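You operate a simulated robot arm through the tools that you are given. There is no shell and no other tool. Be economical: measure what you need, move in short steps, check, and stop when the job is done.

The job below is to be done with a simulated robot arm. You get a single attempt, and the scene is never put back.

Task
Clamp the green board in the board holder and lock it.
Fine: free the lever, open the clamp, lay the board flat on the rails, close the clamp. Where these are worked on the way, their far stop is far enough and under half their travel is too little: holder clamp.

The check looks at the end state, three seconds after you hand in, the way a careful person would. Anything else that was tipped, shoved, dropped, spilled or broken makes it a failure.

Robot
A 7-joint arm with a two-finger parallel gripper, fixed in place. Base frame: the origin is at the foot of the arm, x ahead of it, y to its left, z up; the work surface is at about z = 760. Readings come in mm, rad, newtons and seconds.
With the tool pointing down near the work surface it reaches from about 220 to 740 mm from the base axis. Its first joint turns from -2.897 to 2.897 rad. Payload 1.57 kg.
The TCP is the grasp point between the finger pads, 30 mm short of the fingertips. In the tool frame z runs along the fingers and y along their closing line. The gripper opens to 110 mm. The fingers are 24 mm wide and 12 mm thick; the gripper's body (48 by 112 mm) begins 78 mm behind the TCP.
Orientation is told as [roll, pitch, yaw] about the base's x, y, z axes, in that order, counted from this pose: with the fingers straight down and closing along the base's y, the tool's x points along the base's -x, its y along +y and its z along -z.

Tools
- The arm moves only by the tool nudge_tool. Its argument "series" is one flat list of numbers, 7 for each row, row after row: the turn, a rotation vector about the tool's x, y, z in rad, then the shift along the tool's x, y, z in mm, then the finger opening in mm, from 0 to 110. In form: [wx, wy, wz, tx, ty, tz, fingers, wx, wy, wz, tx, ty, tz, fingers, ...]. A call has 1 to 12 rows; each row shifts and turns the commanded pose from where the row before left it, along the tool's axes as they then stand. Rows are played at 5 a second. More than 50 mm and 0.15 rad between two rows, or a gripper value outside its range, and nothing of the call is played. Where a pose cannot be reached the arm comes as near as it can. A force on the tool above 40 N (or 10 N above the force at the start of the call, whichever is more), or a blocked arm, ends the call early, and 0.2 s more pass. Each finger travels about 45 mm/s and halts on what it meets, pressing with about 36 N; the grip force reading is that of the motor and also rises with nothing between the fingers. The clock runs only during rows and for 0.2 s after the last one: add rows that do not move to give the fingers time. The reply holds the time, the measured pose of the TCP, the force on the tool along the base axes, the opening and the grip force, in the units named above and with some noise, with the torque about the TCP (base axes, N m) and any sound that the robot's microphone picked up.
- Cameras (640 x 400 px; columns grow to the right, rows downward): "scene" is fixed at [400.4, 500.3, 1498.9]; the picture's right is [-0.81, 0.58, 0.00], its down [0.56, 0.78, -0.29] and it looks along [-0.17, -0.24, -0.96] (base axes); focal length 320 px, centre (320, 200). "wrist" rides on the gripper at [70, 16, -141] in the tool frame; the picture's right is [-0.23, 0.97, 0.00], its down [-0.85, -0.20, -0.48] and it looks along [-0.47, -0.11, 0.88] (tool axes); focal length 222 px, centre (320, 200). There is no depth. A picture from a camera that has moved, and an enlarged one, comes with that camera's place and axes in the base frame and with its lens.
- grab_frame(camera): a new picture of that camera. It takes no simulated time.
- move_column(by): slides the trunk up (or, below 0, down) by that many mm; the arm rides with it, the base frame stays. It gives what a move gives, with no picture.
- zoom(camera, box): a new picture of the part [left, top, right, bottom] of that camera's present view, enlarged. It takes no simulated time.
- hand_in(): hands the job in; it is judged then, once.

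Go step by step. Nothing tells you positions but the pictures and the camera data: compare them with the known pose of the tool, close in by small moves and look again before you grip or let go. The budget is 120 turns and 68 pictures, counting those below and the enlarged ones. Unless the task says otherwise, let go and move clear before handing in, and close with one line.

The tools are called after "Emit:" as a command line: name --argument value ..., lists and objects as JSON in quotes. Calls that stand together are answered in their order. nudge_tool: Moves the arm, as the interface text tells. Its arguments: {"type":"object","properties":{"series":{"type":"array","items":{"type":"number"}}},"required":["series"]} The other tools are called the same way: move_column (by) slides the trunk up or down; grab_frame (camera) takes a picture; zoom (camera, box) takes an enlarged picture of a part of a camera's view; hand_in () hands the job in.

At the start:

```text
t: 0.0
tool_pos: [425.2, 225.1, 1114.7]
orientation: [0.0, -0.001, 0.0]
contact_force: [-0.1, -0.7, 0.3]
torque: [-0.01, 0.03, 0.0]
gripper_width: 110.2
finger_force: 0.0
trunk travel left (down, up): [-500.0, 90.0]
```

scene: 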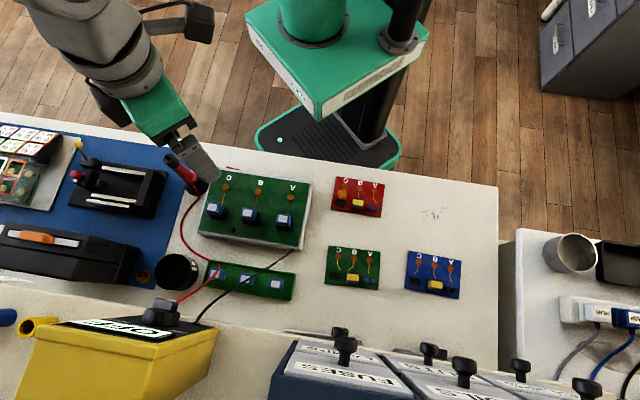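
wrist: 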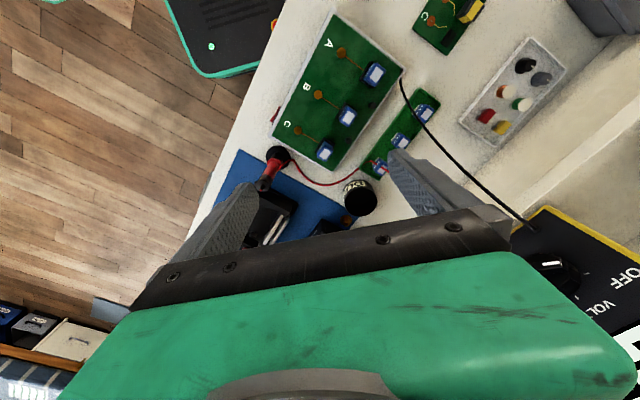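

I see a black holder on the blue mat at the upper left and several green boards. I will look closer before moving.

Emit:
zoom --camera "scene" --box '[40, 120, 200, 220]'

Emit:
zoom --camera "scene" --box '[300, 160, 480, 310]'

Emit:
zoom --camera "scene" --box '[160, 150, 340, 310]'

```text
4.00 times, centred on (120, 170) of scene
camera zoom: at [400.4, 500.3, 1498.9], right [-0.81, 0.58, 0.0], down [0.56, 0.78, -0.29], along [-0.17, -0.24, -0.96], focal length 1281 px, centre (1120, 320)
```

zoom: 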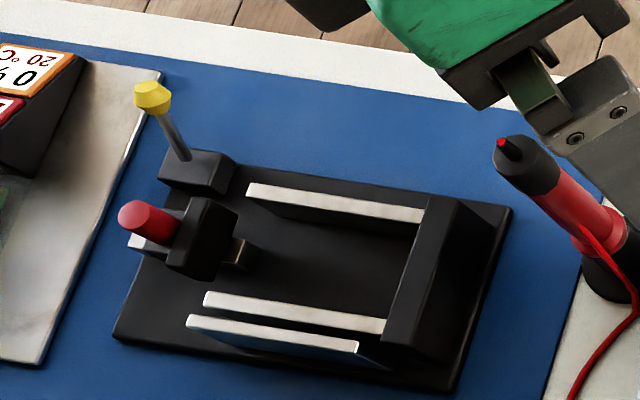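

```text
2.67 times, centred on (390, 235) of scene
camera zoom: at [400.4, 500.3, 1498.9], right [-0.81, 0.58, 0.0], down [0.56, 0.78, -0.29], along [-0.17, -0.24, -0.96], focal length 854 px, centre (133, 107)
```

zoom: 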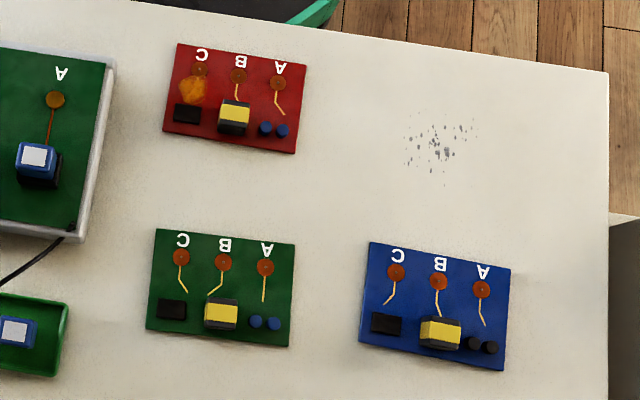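

```text
2.50 times, centred on (250, 230) of scene
camera zoom: at [400.4, 500.3, 1498.9], right [-0.81, 0.58, 0.0], down [0.56, 0.78, -0.29], along [-0.17, -0.24, -0.96], focal length 800 px, centre (495, 125)
```

zoom: 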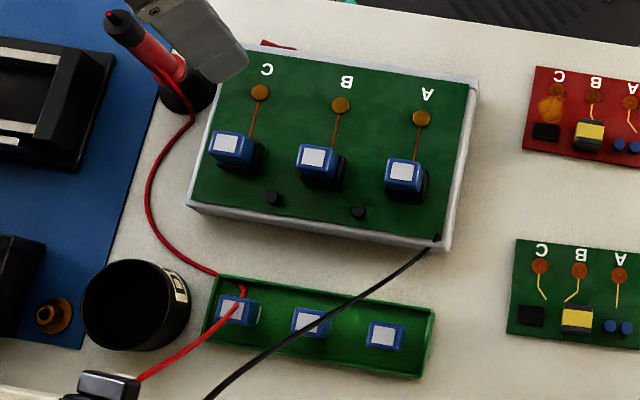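

The small green board is near (302, 489), with its long edge at about 138°. The holder is near (635, 20), with its rails at about 136°. I'll move the wrist camera over the holder for a look.

Emit:
nudge_tool --series '[0, 0, 0, -25, -34, 10, 110, 0, 0, 0, -25, -34, 10, 110, 0, 0, 0, -25, -34, 10, 110, 0, 0, 0, -25, -34, 10, 110, 0, 0, 0, -25, -34, 10, 110, 0, 0, 0, -25, -34, 10, 110, 0, 0, 0, 0, 0, 0, 110]'

```text
t: 1.6
tool_pos: [575.2, 20.8, 1055.8]
orientation: [0.0, 0.0, -0.001]
contact_force: [-0.4, -0.7, 0.6]
torque: [-0.02, 0.01, 0.03]
gripper_width: 110.0
finger_force: 0.0
trunk travel left (down, up): [-500.0, 90.0]
```

Now I'll look at the holder from the wrist.

Emit:
grab_frame --camera "wrist"

Emit:
zoom --camera "scene" --box '[40, 120, 200, 220]'

```text
62 pictures are left
camera wrist: at [506.0, 37.4, 1196.3], right [0.23, 0.97, 0.0], down [0.85, -0.2, 0.48], along [0.47, -0.11, -0.88], focal length 222 px, centre (320, 200)
```

wrist: 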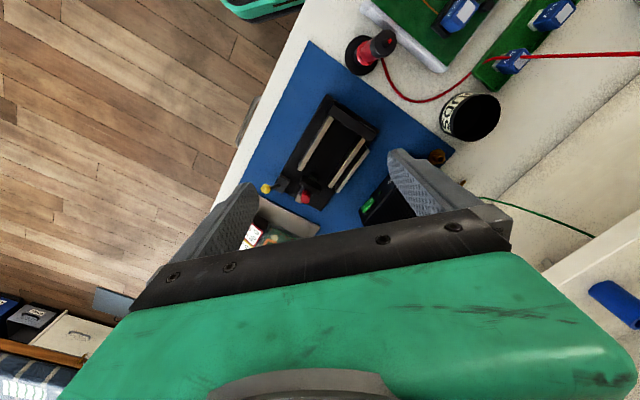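

```text
4.00 times, centred on (120, 170) of scene
camera zoom: at [400.4, 500.3, 1498.9], right [-0.81, 0.58, 0.0], down [0.56, 0.78, -0.29], along [-0.17, -0.24, -0.96], focal length 1281 px, centre (1120, 320)
```

zoom: 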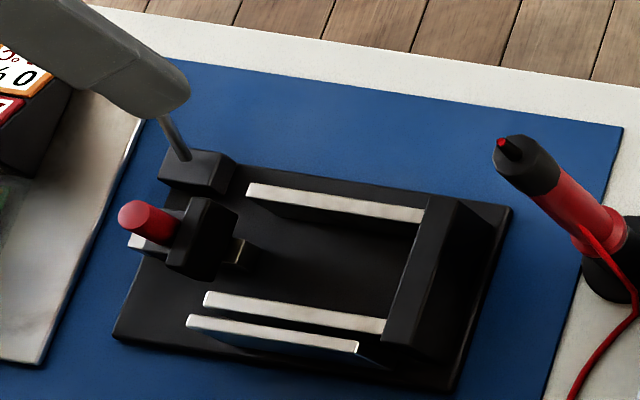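

Emit:
zoom --camera "wrist" --box '[250, 85, 394, 215]'

```text
3.08 times, centred on (322, 150) of wrist
camera zoom: at [506.0, 37.4, 1196.3], right [0.23, 0.97, 0.0], down [0.85, -0.2, 0.48], along [0.47, -0.11, -0.88], focal length 684 px, centre (314, 354)
```

zoom: 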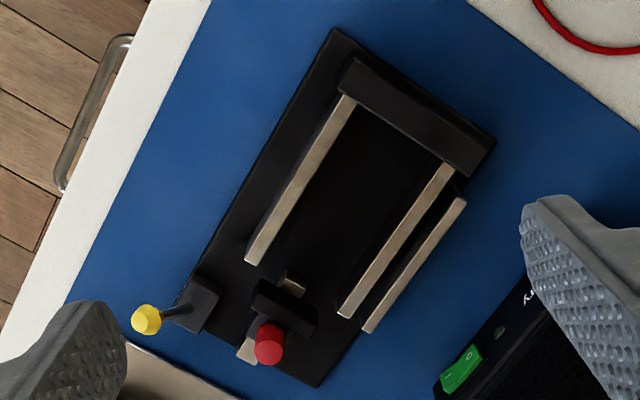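

Emit:
nudge_tool --series '[0, 0, 0, -13, 0, 50, 110, 0, 0, 0, -12, 0, 50, 110, 0, 0, 0, 0, 0, 20, 110, 0, 0, 0, 0, 0, 0, 110]'

Emit:
zoom --camera "wrist" --box '[220, 70, 420, 220]'

```text
refused: row 1 steps farther than a row can; nothing moved
```

```text
2.67 times, centred on (320, 145) of wrist
camera zoom: at [506.0, 37.4, 1196.3], right [0.23, 0.97, 0.0], down [0.85, -0.2, 0.48], along [0.47, -0.11, -0.88], focal length 592 px, centre (320, 347)
```

zoom: 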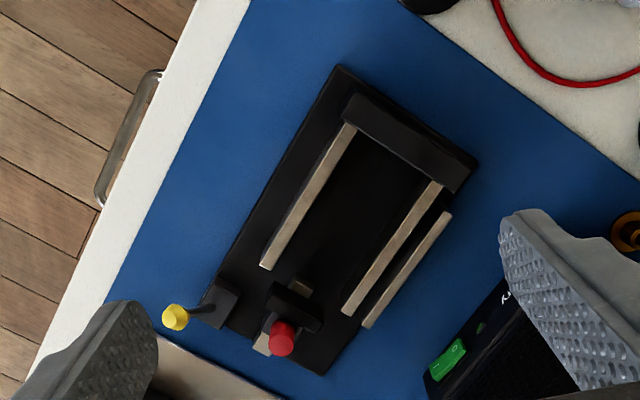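

That step was just over the limit, so I'll use smaller rows to get closer.

Emit:
nudge_tool --series '[0, 0, 0, -10, 0, 45, 110, 0, 0, 0, -10, 0, 45, 110, 0, 0, 0, -5, 0, 45, 110, 0, 0, 0, 0, 0, 0, 110]'

```text
t: 2.6
tool_pos: [601.0, 22.7, 920.0]
orientation: [-0.001, 0.0, -0.001]
contact_force: [-0.1, 0.4, -0.3]
torque: [-0.01, 0.03, -0.01]
gripper_width: 110.1
finger_force: 0.0
trunk travel left (down, up): [-500.0, 90.0]
```

Emit:
zoom --camera "wrist" --box '[200, 60, 440, 230]'

```text
2.35 times, centred on (320, 145) of wrist
camera zoom: at [531.1, 39.3, 1061.0], right [0.23, 0.97, 0.0], down [0.85, -0.2, 0.48], along [0.47, -0.11, -0.88], focal length 523 px, centre (320, 329)
```

zoom: 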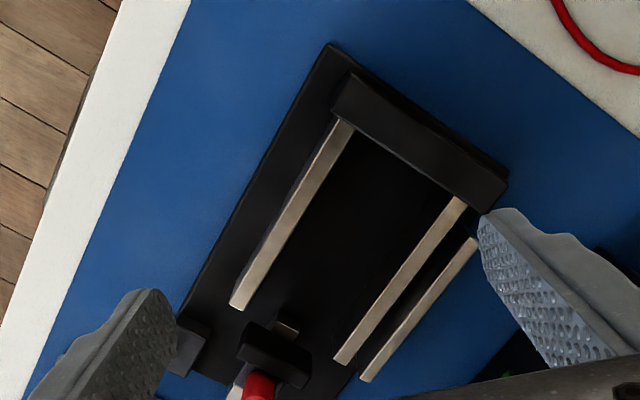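

Emit:
nudge_tool --series '[0, 0, 0.13, 0, 0, -10, 110, 0, 0, 0.13, 0, 0, -10, 110, 0, 0, 0.13, 0, 0, 0, 110, 0, 0, 0.13, 0, 0, 0, 110, 0, 0, 0.13, 0, 0, 0, 110, 0, 0, 0.12, 0, 0, 0, 110, 0, 0, 0, -30, 6, 0, 110, 0, 0, 0, -30, 6, 0, 110, 0, 0, 0, -33, 6, 0, 110, 0, 0, 0, 0, 0, 0, 110]'

```text
t: 4.8
tool_pos: [680.5, -30.5, 941.0]
orientation: [0.0, -0.001, -0.77]
contact_force: [0.6, 0.1, 0.6]
torque: [0.03, 0.04, 0.02]
gripper_width: 110.0
finger_force: 0.2
trunk travel left (down, up): [-500.0, 90.0]
```

Emit:
grab_frame --camera "wrist"

```text
57 pictures are left
camera wrist: at [641.4, 30.3, 1080.7], right [0.84, 0.54, 0.0], down [0.47, -0.74, 0.48], along [0.26, -0.4, -0.88], focal length 222 px, centre (320, 200)
```

wrist: 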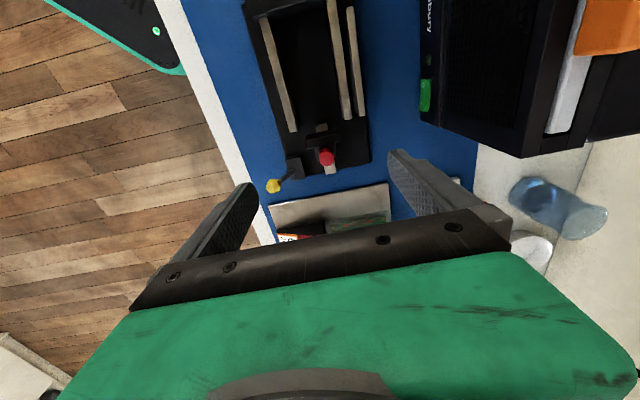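

Emit:
zoom --camera "wrist" --box '[250, 110, 390, 198]'

Emit:
zoom --camera "scene" --box '[60, 145, 124, 185]'

```text
4.55 times, centred on (320, 154) of wrist
camera zoom: at [641.4, 30.3, 1080.7], right [0.84, 0.54, 0.0], down [0.47, -0.74, 0.48], along [0.26, -0.4, -0.88], focal length 1010 px, centre (320, 409)
```

zoom: 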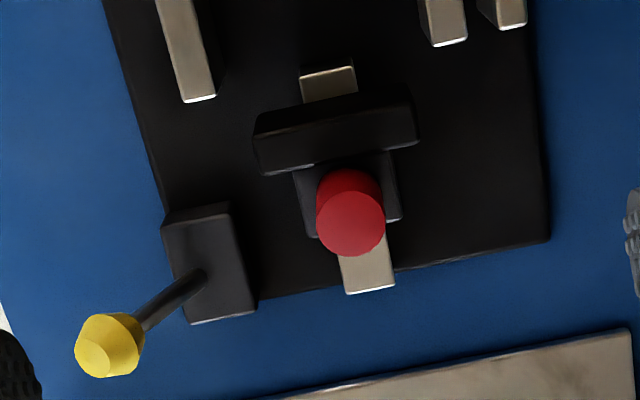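

```text
10.00 times, centred on (92, 165) of scene
camera zoom: at [400.4, 500.3, 1498.9], right [-0.81, 0.58, 0.0], down [0.56, 0.78, -0.29], along [-0.17, -0.24, -0.96], focal length 3202 px, centre (2600, 550)
```

zoom: 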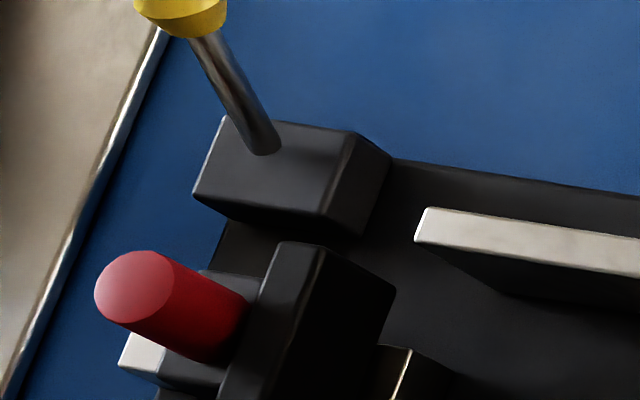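

The lever is a yellow knob at about (656, -99, 829), leaning away from the clamp. The clamp is a carriage with a red post on a slide. I'll put the fingers loosely around the yellow knob.

Emit:
nudge_tool --series '[0, 0, 0, -10, -22, 0, 44, 0, 0, 0, -10, -22, 0, 44, 0, 0, 0, -10, -22, 0, 44, 0, 0, 0, 0, 0, 30, 44, 0, 0, 0, 0, 0, 25, 44, 0, 0, 0, 0, 0, 0, 44]'

Emit:
grab_frame --camera "wrist"

Emit:
zoom --camera "scene" --box '[40, 120, 136, 180]'

```text
t: 6.2
tool_pos: [655.7, -99.4, 884.8]
orientation: [0.001, 0.0, -0.77]
contact_force: [-0.2, 0.1, 0.4]
torque: [0.0, 0.02, 0.02]
gripper_width: 44.0
finger_force: 0.0
trunk travel left (down, up): [-500.0, 90.0]
```

```text
54 pictures are left
camera wrist: at [617.2, -38.5, 1025.2], right [0.84, 0.54, 0.0], down [0.47, -0.74, 0.48], along [0.26, -0.4, -0.88], focal length 222 px, centre (320, 200)
```

wrist: 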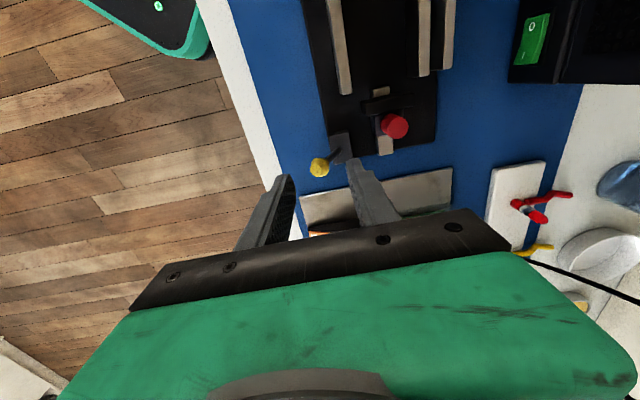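

```text
6.67 times, centred on (88, 150) of scene
camera zoom: at [400.4, 500.3, 1498.9], right [-0.81, 0.58, 0.0], down [0.56, 0.78, -0.29], along [-0.17, -0.24, -0.96], focal length 2134 px, centre (1867, 533)
```

zoom: 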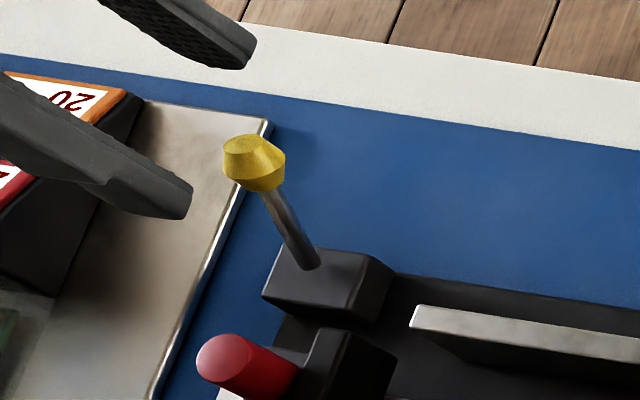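

The knob projects exactly where I estimated. I'll go down around it, then push toward the clamp.

Emit:
nudge_tool --series '[0, 0, 0, 0, 0, 20, 44, 0, 0, 0, 0, 0, 20, 44, 0, 0, 0, 0, 0, 0, 44]'

Emit:
nudge_tool --series '[0, 0, 0, 0, 8, 0, 44, 0, 0, 0, 0, 8, 0, 44, 0, 0, 0, 0, 8, 0, 44, 0, 0, 0, 0, 8, 0, 44, 0, 0, 0, 0, 0, 0, 44]'

Emit:
zoom --camera "scene" --box '[40, 120, 136, 180]'

```text
t: 7.0
tool_pos: [656.3, -100.3, 844.3]
orientation: [0.0, -0.001, -0.77]
contact_force: [0.5, 0.2, -0.4]
torque: [-0.01, -0.03, -0.02]
gripper_width: 44.2
finger_force: 0.1
trunk travel left (down, up): [-500.0, 90.0]
```

```text
t: 8.2
tool_pos: [679.2, -76.1, 845.1]
orientation: [0.0, 0.002, -0.769]
contact_force: [0.6, -0.4, -0.5]
torque: [0.03, 0.01, 0.0]
gripper_width: 44.2
finger_force: 0.1
trunk travel left (down, up): [-500.0, 90.0]
```

```text
6.67 times, centred on (88, 150) of scene
camera zoom: at [400.4, 500.3, 1498.9], right [-0.81, 0.58, 0.0], down [0.56, 0.78, -0.29], along [-0.17, -0.24, -0.96], focal length 2134 px, centre (1867, 533)
```

zoom: 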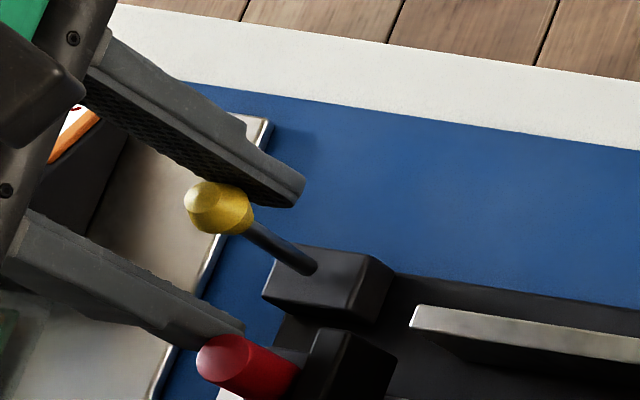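

The lever swings freely. I'll narrow the fingers to stay clear of the red post and push on.

Emit:
nudge_tool --series '[0, 0, 0, 0, 0, 0, 26, 0, 0, 0, 0, 0, 0, 26, 0, 0, 0, 0, 0, 0, 26]'

Emit:
nudge_tool --series '[0, 0, 0, 0, 4, 0, 26, 0, 0, 0, 0, 4, 0, 26, 0, 0, 0, 0, 0, 0, 26]'

Emit:
zoom --camera "scene" --box '[40, 120, 136, 180]'

```text
t: 9.0
tool_pos: [678.6, -76.0, 846.3]
orientation: [0.001, 0.0, -0.77]
contact_force: [0.1, 0.8, 0.1]
torque: [0.0, -0.02, -0.04]
gripper_width: 26.4
finger_force: 0.4
trunk travel left (down, up): [-500.0, 90.0]
```

```text
t: 9.8
tool_pos: [683.8, -70.7, 845.8]
orientation: [0.0, 0.0, -0.771]
contact_force: [-0.2, 0.9, -0.8]
torque: [0.02, -0.02, -0.02]
gripper_width: 26.2
finger_force: 0.3
trunk travel left (down, up): [-500.0, 90.0]
```

```text
6.67 times, centred on (88, 150) of scene
camera zoom: at [400.4, 500.3, 1498.9], right [-0.81, 0.58, 0.0], down [0.56, 0.78, -0.29], along [-0.17, -0.24, -0.96], focal length 2134 px, centre (1867, 533)
```

zoom: 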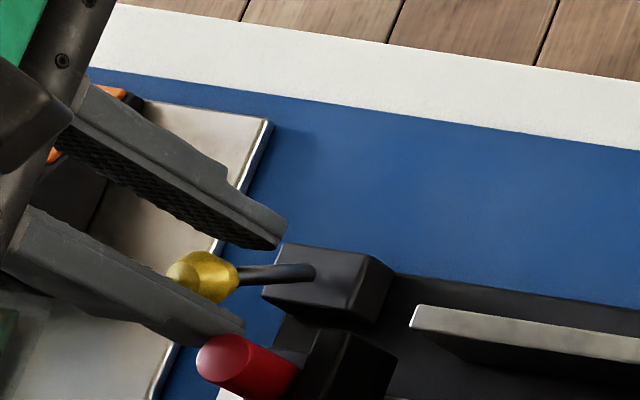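

The lever has flipped over to the other side. I'll rise and check.

Emit:
nudge_tool --series '[0, 0, 0, 0, 0, -20, 26, 0, 0, 0, 0, 0, -25, 26, 0, 0, 0, 0, -40, -5, 26, 0, 0, 0, 0, 0, 0, 26]'

Emit:
zoom --camera "wrist" --box '[250, 50, 460, 200]'

Emit:
zoom --camera "scene" --box '[40, 120, 136, 180]'

```text
t: 10.8
tool_pos: [657.1, -99.5, 894.9]
orientation: [0.0, -0.002, -0.769]
contact_force: [-0.6, -0.6, 0.8]
torque: [0.03, -0.04, 0.04]
gripper_width: 26.0
finger_force: 0.1
trunk travel left (down, up): [-500.0, 90.0]
```

```text
2.67 times, centred on (355, 125) of wrist
camera zoom: at [616.7, -39.0, 1035.3], right [0.84, 0.54, 0.0], down [0.47, -0.74, 0.48], along [0.26, -0.4, -0.88], focal length 592 px, centre (227, 400)
```

zoom: 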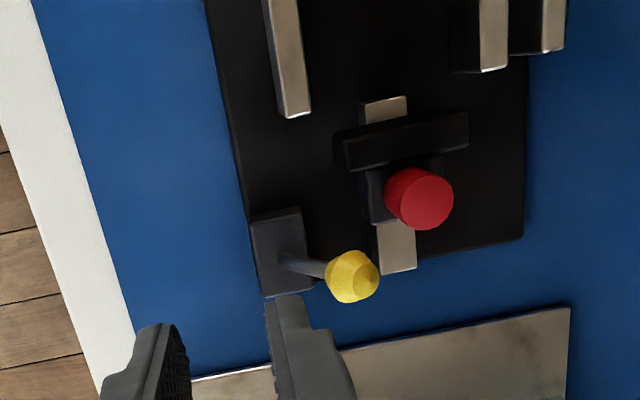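

```text
6.67 times, centred on (88, 150) of scene
camera zoom: at [400.4, 500.3, 1498.9], right [-0.81, 0.58, 0.0], down [0.56, 0.78, -0.29], along [-0.17, -0.24, -0.96], focal length 2134 px, centre (1867, 533)
```

zoom: 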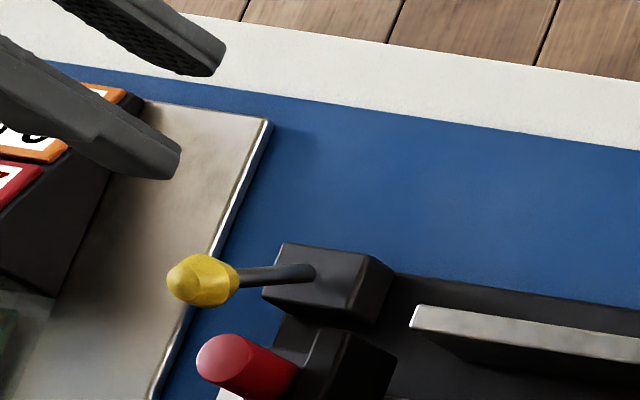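

The lever now leans toward the clamp, with its knob near (686, -66, 831). The jaw's front face is at about u=-495, with the top at z≈815. I'll move closed fingers in front of the jaw and push it gently back to test whether it is free.

Emit:
nudge_tool --series '[0, 0, 0, 22, 25, 0, 0, 0, 0, 0, 21, 24, 0, 0, 0, 0, 0, 21, 24, 0, 0, 0, 0, 0, 0, 0, 30, 0, 0, 0, 0, 0, 0, 15, 0, 0, 0, 0, 0, 0, 0, 0]'

Emit:
zoom --camera "wrist" --box '[220, 80, 420, 220]'

Emit:
zoom --camera "scene" --box '[40, 130, 168, 210]'

```text
t: 12.2
tool_pos: [661.0, -2.4, 850.8]
orientation: [0.001, 0.0, -0.772]
contact_force: [0.0, 0.0, 0.8]
torque: [0.0, -0.05, 0.0]
gripper_width: 0.2
finger_force: 21.5
trunk travel left (down, up): [-500.0, 90.0]
```

```text
2.86 times, centred on (320, 150) of wrist
camera zoom: at [621.8, 58.7, 990.1], right [0.84, 0.54, 0.0], down [0.47, -0.74, 0.48], along [0.26, -0.4, -0.88], focal length 635 px, centre (320, 343)
```

zoom: 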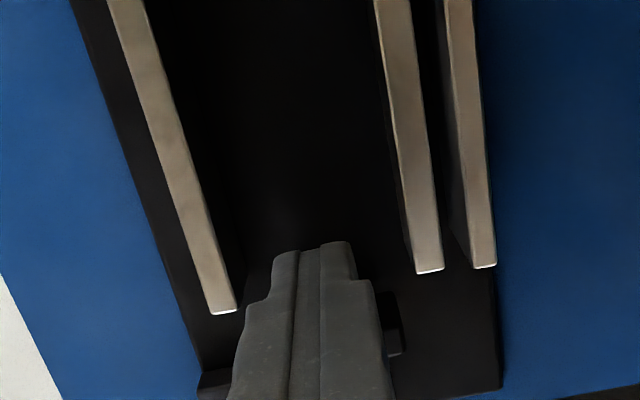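

```text
5.00 times, centred on (104, 170) of scene
camera zoom: at [400.4, 500.3, 1498.9], right [-0.81, 0.58, 0.0], down [0.56, 0.78, -0.29], along [-0.17, -0.24, -0.96], focal length 1601 px, centre (1400, 350)
```

zoom: 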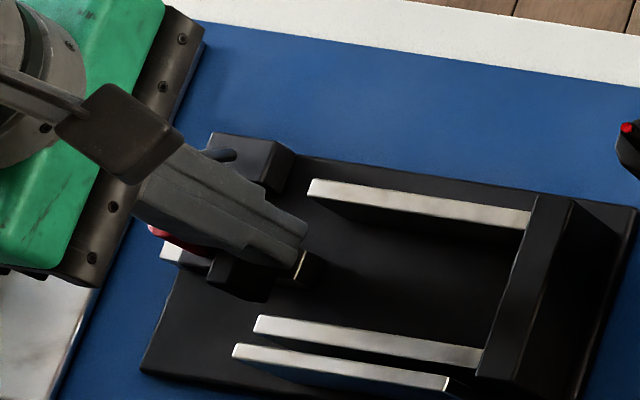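

Emit:
nudge_tool --series '[0, 0, 0, 0, 0, 7, 0, 0, 0, 0, 0, 0, 7, 0, 0, 0, 0, 0, 0, 5, 0, 0, 0, 0, 0, 0, 0, 0]'

Emit:
nudge_tool --series '[0, 0, 0, -3, 0, 0, 0, 0, 0, 0, -3, 0, 0, 0, 0, 0, 0, -2, 0, 0, 0, 0, 0, 0, -2, 0, 0, 0, 0, 0, 0, 0, 0, 0, 0]'

```text
t: 13.2
tool_pos: [660.8, -0.9, 830.3]
orientation: [-0.001, 0.0, -0.77]
contact_force: [-0.2, -0.3, 1.2]
torque: [-0.01, -0.02, 0.01]
gripper_width: 0.0
finger_force: 21.7
trunk travel left (down, up): [-500.0, 90.0]
```

```text
t: 14.4
tool_pos: [667.7, -9.2, 829.6]
orientation: [-0.001, 0.0, -0.769]
contact_force: [0.1, 0.3, 0.5]
torque: [0.03, 0.02, 0.0]
gripper_width: 0.4
finger_force: 21.3
trunk travel left (down, up): [-500.0, 90.0]
```

Emit:
nudge_tool --series '[0, 0, 0, -2, 0, 0, 0, 0, 0, 0, -2, 0, 0, 0, 0, 0, 0, -2, 0, 0, 0, 0, 0, 0, 0, 0, 0, 0]'

Emit:
zoom --camera "scene" --box '[40, 130, 168, 210]'

```text
t: 15.4
tool_pos: [672.0, -13.4, 831.8]
orientation: [-0.001, 0.0, -0.77]
contact_force: [0.0, 0.1, 0.1]
torque: [0.03, 0.01, 0.01]
gripper_width: 0.0
finger_force: 21.2
trunk travel left (down, up): [-500.0, 90.0]
```

```text
5.00 times, centred on (104, 170) of scene
camera zoom: at [400.4, 500.3, 1498.9], right [-0.81, 0.58, 0.0], down [0.56, 0.78, -0.29], along [-0.17, -0.24, -0.96], focal length 1601 px, centre (1400, 350)
```

zoom: 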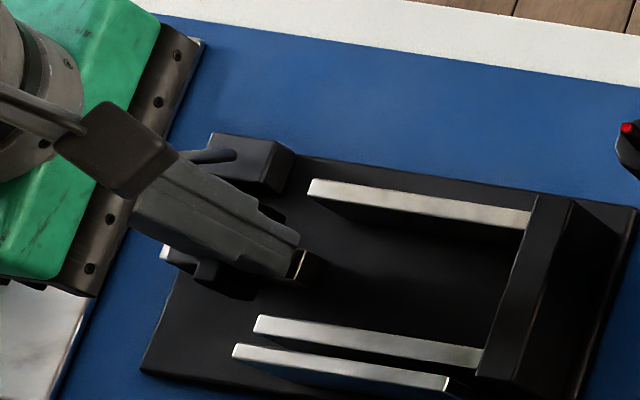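

The jaw is sliding with no load, so the lever is free. I'll keep pushing to the stop.

Emit:
nudge_tool --series '[0, 0, 0, -3, 0, 0, 0, 0, 0, 0, -3, 0, 0, 0, 0, 0, 0, -3, 0, 0, 0, 0, 0, 0, -3, 0, 0, 0, 0, 0, 0, 0, 0, 0, 0]'

Emit:
zoom --camera "scene" --box '[40, 130, 168, 210]'

```text
t: 16.6
tool_pos: [681.9, -21.8, 829.6]
orientation: [-0.001, 0.0, -0.771]
contact_force: [-0.1, 0.1, -0.5]
torque: [0.01, 0.0, -0.04]
gripper_width: 0.1
finger_force: 21.2
trunk travel left (down, up): [-500.0, 90.0]
```

```text
5.00 times, centred on (104, 170) of scene
camera zoom: at [400.4, 500.3, 1498.9], right [-0.81, 0.58, 0.0], down [0.56, 0.78, -0.29], along [-0.17, -0.24, -0.96], focal length 1601 px, centre (1400, 350)
```

zoom: 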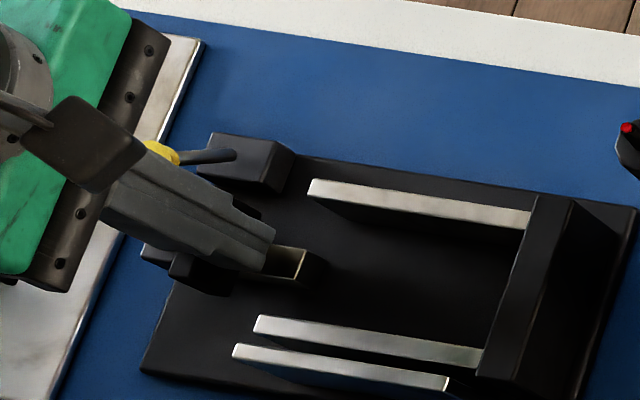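

Emit:
nudge_tool --series '[0, 0, 0, -3, 0, 0, 0, 0, 0, 0, -3, 0, 0, 0, 0, 0, 0, -3, 0, 0, 0, 0, 0, 0, -3, 0, 0, 0, 0, 0, 0, 0, 0, 0, 0]'

Emit:
zoom --camera "scene" --box '[40, 130, 168, 210]'

```text
t: 17.8
tool_pos: [690.0, -30.6, 831.5]
orientation: [0.0, 0.0, -0.769]
contact_force: [0.0, -0.8, 0.0]
torque: [0.02, -0.03, -0.01]
gripper_width: 0.0
finger_force: 21.1
trunk travel left (down, up): [-500.0, 90.0]
```

```text
5.00 times, centred on (104, 170) of scene
camera zoom: at [400.4, 500.3, 1498.9], right [-0.81, 0.58, 0.0], down [0.56, 0.78, -0.29], along [-0.17, -0.24, -0.96], focal length 1601 px, centre (1400, 350)
```

zoom: 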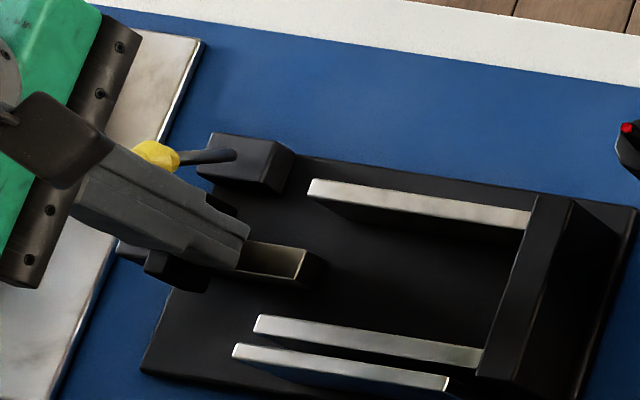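

Emit:
nudge_tool --series '[0, 0, 0, -3, 0, 0, 0, 0, 0, 0, -3, 0, 0, 0, 0, 0, 0, -3, 0, 0, 0, 0, 0, 0, -3, 0, 0, 0, 0, 0, 0, 0, 0, 0, 0]'

Emit:
zoom --camera "scene" --box '[40, 130, 168, 210]'

```text
t: 19.2
tool_pos: [694.2, -34.0, 830.6]
orientation: [-0.008, 0.008, -0.763]
contact_force: [-17.4, 26.0, 10.7]
torque: [0.15, 0.33, 0.03]
gripper_width: 0.0
finger_force: 21.0
trunk travel left (down, up): [-500.0, 90.0]
stopped in row 5: the force on the tool passed its limit at 41 N (the readings are from after the stop); the commanded pose is now the measured one
```

```text
5.00 times, centred on (104, 170) of scene
camera zoom: at [400.4, 500.3, 1498.9], right [-0.81, 0.58, 0.0], down [0.56, 0.78, -0.29], along [-0.17, -0.24, -0.96], focal length 1601 px, centre (1400, 350)
```

zoom: 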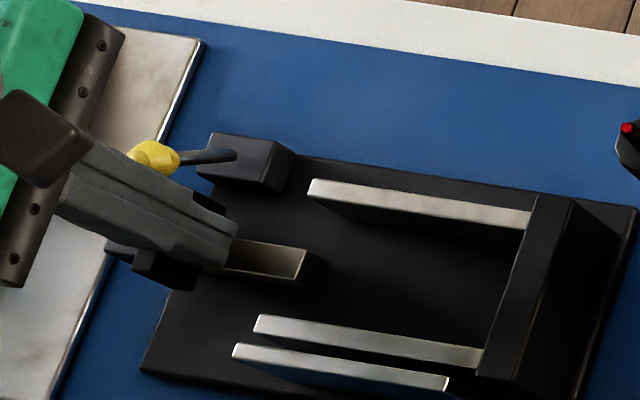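

The clamp is open to its stop. I'll back off, rise and travel to the green board.

Emit:
nudge_tool --series '[-0.011, 0, 0.007, 10, 0, 0, 0, 0, 0, 0, 5, 0, -20, 0, 0, 0, 0, 0, 0, -48, 0, 0, 0, 0, 0, 0, -48, 0, 0, 0, 0, 45, 7, 0, 0, 0, 0, 0, 45, 7, 0, 0, 0, 0, 0, 45, 7, 0, 0, 0, 0, 0, 45, 7, 0, 60, 0, 0, 0, 45, 7, 0, 110, 0, 0, 0, 45, 7, 0, 110, 0, 0, 0, 45, 7, 0, 110, 0, 0, 0, 0, 0, 0, 110]'

Emit:
nudge_tool --series '[0, 0, 0, 45, 7, 0, 110, 0, 0, 0, 45, 7, 0, 110, 0, 0, 0, 45, 7, 0, 110, 0, 0, 0, 45, 7, 0, 110, 0, 0, 0, 45, 7, 0, 110, 0, 0, 0, 45, 7, 0, 110, 0, 0, 0, 0, 0, 0, 110]'

Emit:
grab_frame --camera "wrist"

Emit:
zoom --camera "scene" --box '[40, 120, 200, 220]'

```text
t: 21.8
tool_pos: [494.4, 227.3, 948.1]
orientation: [0.006, 0.004, -0.776]
contact_force: [0.3, 0.3, 0.1]
torque: [0.01, -0.04, 0.0]
gripper_width: 102.3
finger_force: 0.1
trunk travel left (down, up): [-500.0, 90.0]
```

```text
t: 23.4
tool_pos: [332.0, 445.9, 949.2]
orientation: [0.007, 0.004, -0.776]
contact_force: [-0.2, -0.1, 0.4]
torque: [0.0, 0.03, -0.06]
gripper_width: 110.2
finger_force: 0.0
trunk travel left (down, up): [-500.0, 90.0]
```

```text
42 pictures are left
camera wrist: at [293.8, 505.5, 1090.6], right [0.84, 0.54, 0.01], down [0.47, -0.75, 0.47], along [0.26, -0.4, -0.88], focal length 222 px, centre (320, 200)
```

wrist: 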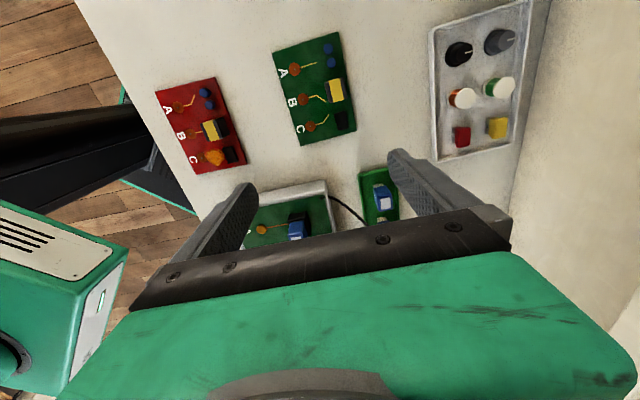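

```text
4.00 times, centred on (120, 170) of scene
camera zoom: at [400.4, 500.3, 1498.9], right [-0.81, 0.58, 0.0], down [0.56, 0.78, -0.29], along [-0.17, -0.24, -0.96], focal length 1281 px, centre (1120, 320)
```

zoom: 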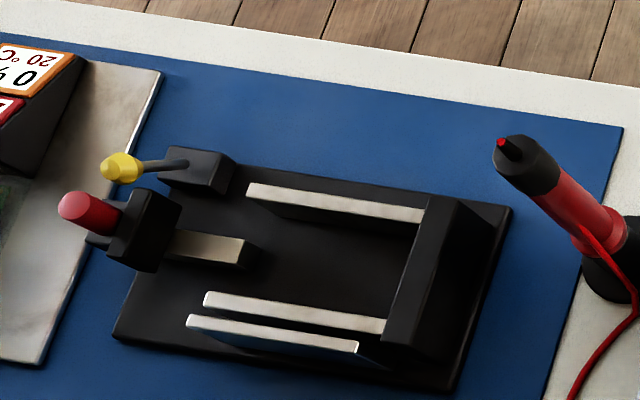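

Emit:
nudge_tool --series '[0.007, -0.004, -0.006, 0, 0, 0, 110, 0, 0, 0, 0, 0, 0, 110]'

Emit:
zoom --camera "wrist" --box '[240, 10, 400, 160]'

```text
t: 24.0
tool_pos: [331.6, 445.2, 949.7]
orientation: [0.0, 0.0, -0.77]
contact_force: [-0.4, -0.3, 0.0]
torque: [-0.02, -0.01, 0.0]
gripper_width: 109.9
finger_force: 0.0
trunk travel left (down, up): [-500.0, 90.0]
```

```text
2.67 times, centred on (320, 85) of wrist
camera zoom: at [293.8, 505.8, 1090.1], right [0.84, 0.54, 0.0], down [0.48, -0.74, 0.48], along [0.26, -0.4, -0.88], focal length 592 px, centre (320, 507)
```

zoom: 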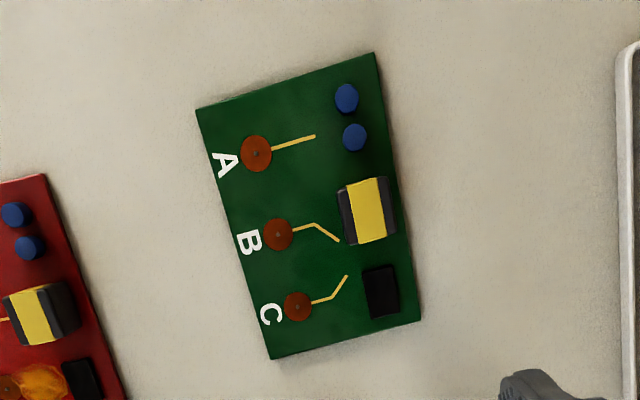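

The board is about 118 × 85 mm, centred at (302.5, 489), with its long axis at 137.5°. The third rail (the rim) stands higher than the supports. I'll therefore grip the board near its clamp-side end, so the fingers pass beyond that rim when I lay it down.

Emit:
nudge_tool --series '[0, 0, -0.026, 3.6, 12.6, 0, 110, 0, 0, 0, 0, 0, 40, 110, 0, 0, 0, 0, 0, 40, 110, 0, 0, 0, 0, 0, 35, 110, 0, 0, 0, 0, 0, 0, 110]'

Emit:
grab_frame --camera "wrist"

Emit:
zoom --camera "scene" --box '[280, 200, 440, 300]'

```text
t: 25.2
tool_pos: [339.7, 456.4, 834.2]
orientation: [0.0, 0.001, -0.744]
contact_force: [0.6, 0.0, 0.0]
torque: [0.0, 0.0, -0.02]
gripper_width: 109.7
finger_force: 0.1
trunk travel left (down, up): [-500.0, 90.0]
```

```text
39 pictures are left
camera wrist: at [298.8, 516.7, 974.6], right [0.83, 0.56, 0.0], down [0.49, -0.73, 0.48], along [0.27, -0.39, -0.88], focal length 222 px, centre (320, 200)
```

wrist: 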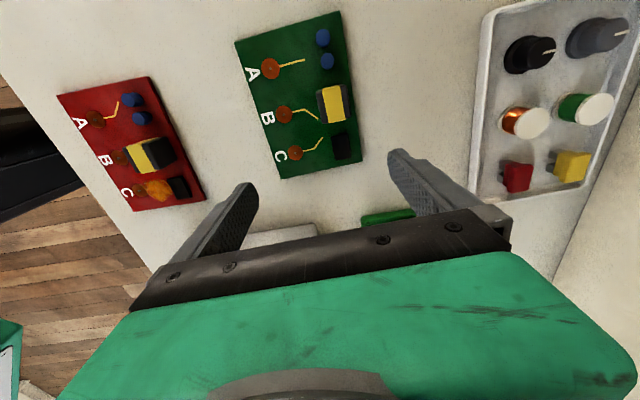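

```text
4.00 times, centred on (360, 250) of scene
camera zoom: at [400.4, 500.3, 1498.9], right [-0.81, 0.58, 0.0], down [0.56, 0.78, -0.29], along [-0.17, -0.24, -0.96], focal length 1281 px, centre (160, 0)
```

zoom: 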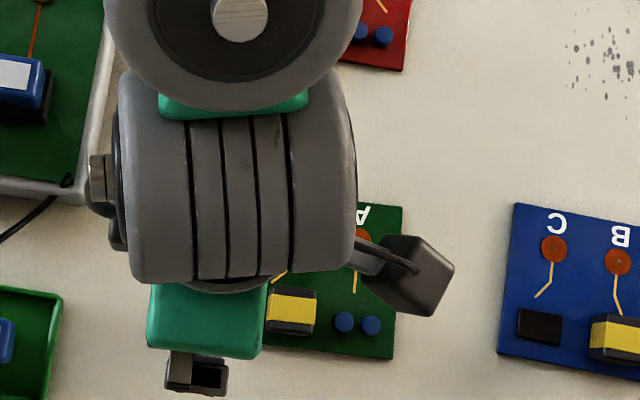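

The position agrees with the picture. I'll descend beside the board edges.

Emit:
nudge_tool --series '[0, 0, 0, 2.5, -1, 15, 110, 0, 0, 0, 0, 0, 15, 110, 0, 0, 0, 0, 0, 7, 110, 0, 0, 0, 0, 0, 4.5, 110, 0, 0, 0, 0, 0, 0, 110]'

Emit:
zoom --camera "wrist" --box '[200, 80, 440, 230]'

```text
t: 26.4
tool_pos: [336.2, 458.4, 792.7]
orientation: [-0.001, 0.002, -0.746]
contact_force: [0.1, -0.6, 0.6]
torque: [-0.02, -0.01, 0.01]
gripper_width: 109.8
finger_force: 0.1
trunk travel left (down, up): [-500.0, 90.0]
```

```text
2.67 times, centred on (320, 155) of wrist
camera zoom: at [295.7, 517.6, 933.6], right [0.83, 0.56, 0.0], down [0.49, -0.73, 0.48], along [0.27, -0.39, -0.88], focal length 592 px, centre (320, 320)
```

zoom: 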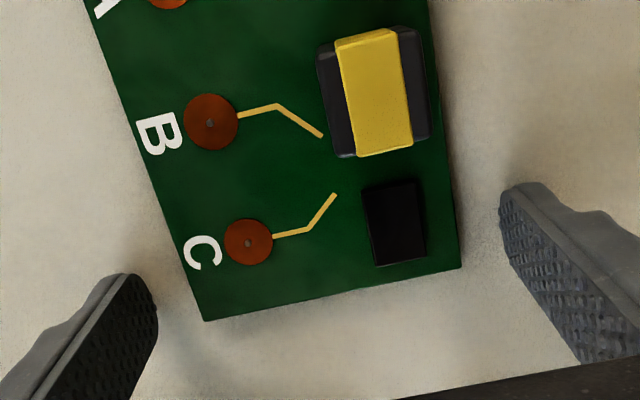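

Emit:
nudge_tool --series '[0, 0, 0, 0, 0, 0, 95, 0, 0, 0, 0, 0, 0, 85, 0, 0, 0, 0, 0, 0, 70, 0, 0, 0, 0, 0, 0, 60, 0, 0, 0, 0, 0, 0, 60]'

Emit:
zoom --camera "wrist" --box '[200, 80, 440, 230]'

```text
t: 27.6
tool_pos: [336.0, 457.8, 793.7]
orientation: [0.0, 0.002, -0.746]
contact_force: [-0.1, 0.6, 0.7]
torque: [0.0, 0.0, -0.01]
gripper_width: 83.7
finger_force: 36.7
trunk travel left (down, up): [-500.0, 90.0]
```

```text
2.67 times, centred on (320, 155) of wrist
camera zoom: at [295.7, 517.6, 933.7], right [0.83, 0.56, 0.0], down [0.49, -0.73, 0.48], along [0.27, -0.39, -0.88], focal length 592 px, centre (320, 320)
```

zoom: 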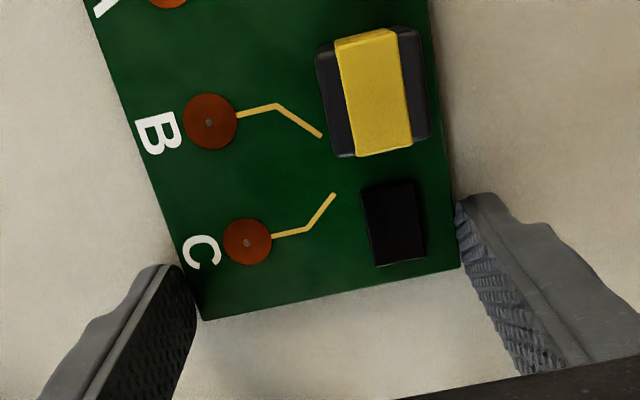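

The board is gripped at 83.7 mm wide. I'll lift it a little and check for droop.

Emit:
nudge_tool --series '[0, 0, 0, 0, 0, -10, 60, 0, 0, 0, 0, 0, -20, 60, 0, 0, 0, 0, 0, -20, 60, 0, 0, 0, 0, 0, 0, 60]'

Emit:
grab_frame --camera "wrist"

```text
t: 28.6
tool_pos: [336.4, 457.1, 842.9]
orientation: [0.001, 0.001, -0.746]
contact_force: [-0.1, 0.3, -1.6]
torque: [-0.01, 0.0, 0.02]
gripper_width: 84.1
finger_force: 35.7
trunk travel left (down, up): [-500.0, 90.0]
```

```text
35 pictures are left
camera wrist: at [296.0, 516.8, 984.2], right [0.83, 0.56, 0.0], down [0.49, -0.73, 0.48], along [0.27, -0.39, -0.88], focal length 222 px, centre (320, 200)
```

wrist: 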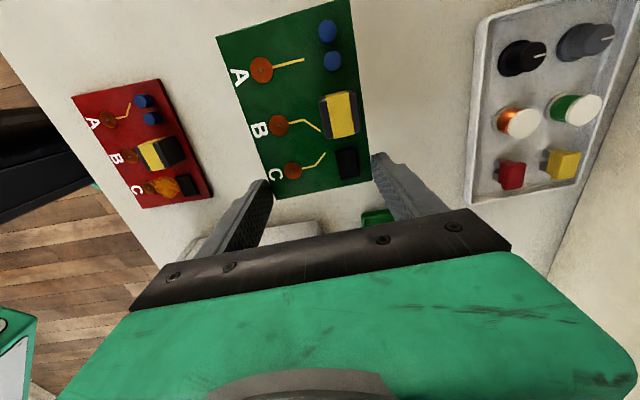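

The board hangs level. I'll rise above the tall probe and carry the board to the holder.

Emit:
nudge_tool --series '[0, 0, 0, 0, 0, -40, 60, 0, 0, 0, 0, 0, -40, 60, 0, 0, 0, 0, 0, -40, 60, 0, 0, 0, 0, 0, -37, 60, 0, 0, 0, -44.4, -9.05, 0, 60, 0, 0, 0, -44.4, -9.05, 0, 60, 0, 0, 0, -44.4, -9.05, 0, 60, 0, 0, 0, -44.4, -9.05, 0, 60, 0, 0, 0, -44.4, -9.05, 0, 60, 0, 0, 0, -44.4, -9.05, 0, 60, 0, 0, 0, 0, 0, 0, 60]'

Emit:
nudge_tool --series '[0, 0, 0, -44.4, -9.05, 0, 60, 0, 0, 0, -44.4, -9.05, 0, 60, 0, 0, 0, -44.4, -9.05, 0, 60, 0, 0, 0, -44.4, -9.05, 0, 60, 0, 0, 0, -44.4, -9.05, 0, 60, 0, 0, 0, -44.4, -9.05, 0, 60, 0, 0, 0, -44.4, -9.05, 0, 60, 0, 0, 0.025, 0, 0, 0, 60, 0, 0, 0, 0, 0, 0, 60]'

Emit:
grab_frame --camera "wrist"

```text
t: 31.0
tool_pos: [495.9, 236.9, 1000.4]
orientation: [0.0, 0.002, -0.743]
contact_force: [-0.1, -0.5, -0.9]
torque: [-0.02, 0.02, -0.01]
gripper_width: 83.9
finger_force: 36.0
trunk travel left (down, up): [-500.0, 90.0]
```

```text
t: 33.0
tool_pos: [679.3, -21.3, 998.6]
orientation: [-0.001, 0.001, -0.771]
contact_force: [0.1, 0.0, -0.7]
torque: [0.01, -0.04, 0.0]
gripper_width: 84.1
finger_force: 35.8
trunk travel left (down, up): [-500.0, 90.0]
```

```text
34 pictures are left
camera wrist: at [641.6, 40.1, 1139.2], right [0.84, 0.54, 0.0], down [0.48, -0.74, 0.48], along [0.26, -0.4, -0.88], focal length 222 px, centre (320, 200)
```

wrist: 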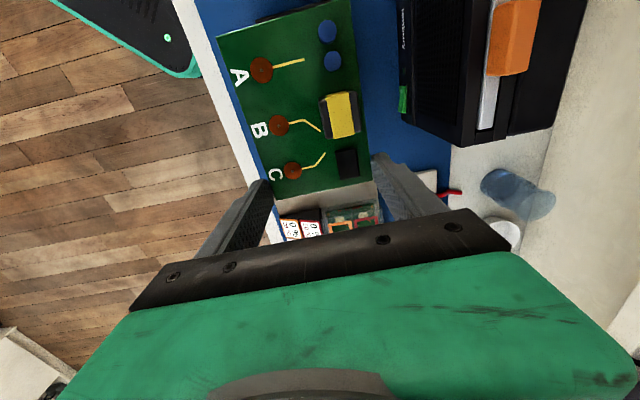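

Emit:
nudge_tool --series '[0, 0, 0, 0, 0, 40, 60, 0, 0, 0, 0, 0, 40, 60, 0, 0, 0, 0, 0, 30, 60, 0, 0, 0, 0, 0, 23, 60, 0, 0, 0, 0, 0, 0, 60]'

Emit:
zoom --camera "scene" --box '[40, 120, 200, 220]'

Emit:
zoom --camera "wrist" --box '[180, 0, 440, 240]'

```text
t: 34.2
tool_pos: [681.3, -21.6, 865.6]
orientation: [-0.002, 0.002, -0.77]
contact_force: [0.1, 0.3, -0.5]
torque: [-0.04, -0.02, 0.0]
gripper_width: 84.2
finger_force: 36.1
trunk travel left (down, up): [-500.0, 90.0]
```

```text
4.00 times, centred on (120, 170) of scene
camera zoom: at [400.4, 500.3, 1498.9], right [-0.81, 0.58, 0.0], down [0.56, 0.78, -0.29], along [-0.17, -0.24, -0.96], focal length 1281 px, centre (1120, 320)
```

zoom: 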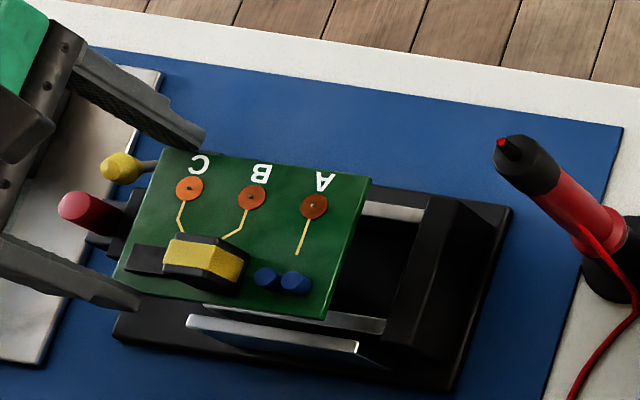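

```text
1.67 times, centred on (310, 120) of wrist
camera zoom: at [641.9, 39.5, 1006.7], right [0.84, 0.54, 0.0], down [0.48, -0.74, 0.48], along [0.26, -0.4, -0.88], focal length 370 px, centre (337, 333)
```

zoom: 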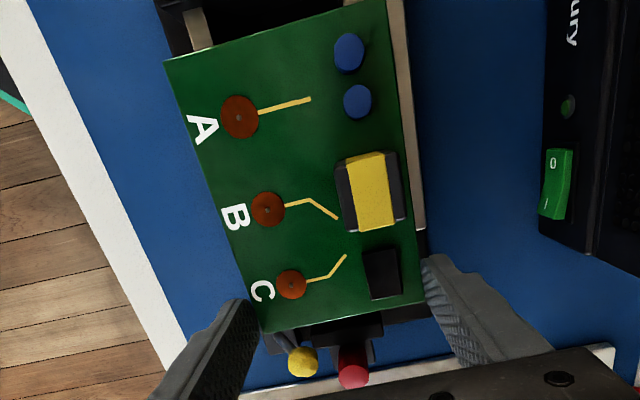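

The board is parallel to the rails, and its v of 458 puts it inside the rim. I'll lower it gently until it touches.

Emit:
nudge_tool --series '[0, 0, 0, 0, 0, 8, 60, 0, 0, 0, 0, 0, 7, 60, 0, 0, 0, 0, 0, 5, 60, 0, 0, 0, 0, 0, 0, 60]'

Emit:
zoom --camera "scene" --box '[50, 140, 162, 210]'

Emit:
zoom --camera "wrist" --box '[180, 0, 440, 240]'

```text
t: 35.2
tool_pos: [680.3, -21.1, 846.2]
orientation: [0.001, 0.001, -0.769]
contact_force: [-0.4, 0.1, -0.5]
torque: [-0.02, -0.02, 0.02]
gripper_width: 83.7
finger_force: 36.2
trunk travel left (down, up): [-500.0, 90.0]
```

```text
5.71 times, centred on (106, 175) of scene
camera zoom: at [400.4, 500.3, 1498.9], right [-0.81, 0.58, 0.0], down [0.56, 0.78, -0.29], along [-0.17, -0.24, -0.96], focal length 1829 px, centre (1543, 343)
```

zoom: 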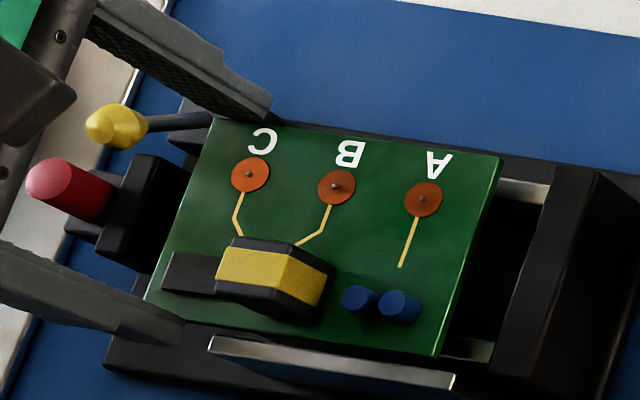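

```text
1.67 times, centred on (310, 120) of wrist
camera zoom: at [641.5, 39.9, 986.5], right [0.84, 0.54, 0.0], down [0.48, -0.74, 0.48], along [0.26, -0.4, -0.88], focal length 370 px, centre (337, 333)
```

zoom: 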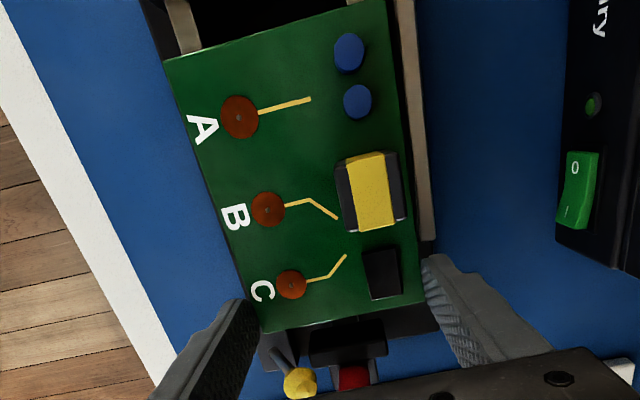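

Emit:
nudge_tool --series '[0, 0, 0, -2, 0, 0, 60, 0, 0, 0, 0, 0, 3, 60, 0, 0, 0, 0, 0, 2, 60, 0, 0, 0, 0, 0, 2, 60, 0, 0, 0, 0, 0, 0, 60]'

```text
t: 36.4
tool_pos: [681.8, -21.6, 840.0]
orientation: [0.0, 0.003, -0.771]
contact_force: [0.5, 0.0, -0.8]
torque: [-0.02, 0.0, -0.01]
gripper_width: 84.1
finger_force: 36.1
trunk travel left (down, up): [-500.0, 90.0]
```

Emit:
nudge_tool --series '[0, 0, 0, 0, 0, 1, 60, 0, 0, 0, 0, 0, 1, 60, 0, 0, 0, 0, 0, 0, 60]'

Emit:
nudge_tool --series '[0, 0, 0, 0, 0, 1, 60, 0, 0, 0, 0, 0, 1, 60, 0, 0, 0, 0, 0, 0, 60]'

```text
t: 37.2
tool_pos: [681.7, -21.9, 837.6]
orientation: [0.0, 0.001, -0.77]
contact_force: [0.2, 1.1, 0.1]
torque: [-0.02, -0.03, -0.02]
gripper_width: 84.0
finger_force: 35.8
trunk travel left (down, up): [-500.0, 90.0]
```

```text
t: 38.0
tool_pos: [681.8, -22.1, 836.1]
orientation: [0.004, -0.001, -0.77]
contact_force: [-1.3, -1.4, 9.1]
torque: [0.53, 0.83, 0.09]
gripper_width: 84.1
finger_force: 36.3
trunk travel left (down, up): [-500.0, 90.0]
```

Contact came at the far end of the board first. I'll look before letting go.

Emit:
zoom --camera "scene" --box '[50, 140, 162, 210]'

Emit:
zoom --camera "wrist" --box '[180, 0, 440, 240]'

```text
5.71 times, centred on (106, 175) of scene
camera zoom: at [400.4, 500.3, 1498.9], right [-0.81, 0.58, 0.0], down [0.56, 0.78, -0.29], along [-0.17, -0.24, -0.96], focal length 1829 px, centre (1543, 343)
```

zoom: 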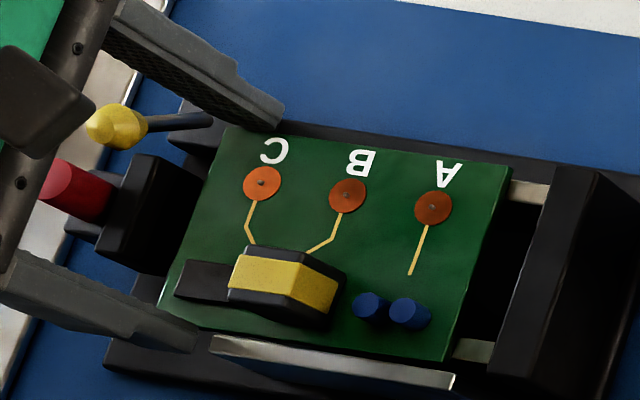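

```text
1.67 times, centred on (310, 120) of wrist
camera zoom: at [642.5, 38.8, 977.0], right [0.84, 0.54, 0.0], down [0.48, -0.74, 0.48], along [0.26, -0.4, -0.88], focal length 370 px, centre (337, 333)
```

zoom: 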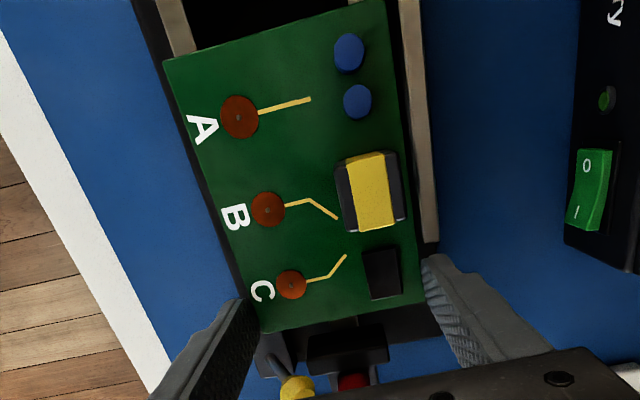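

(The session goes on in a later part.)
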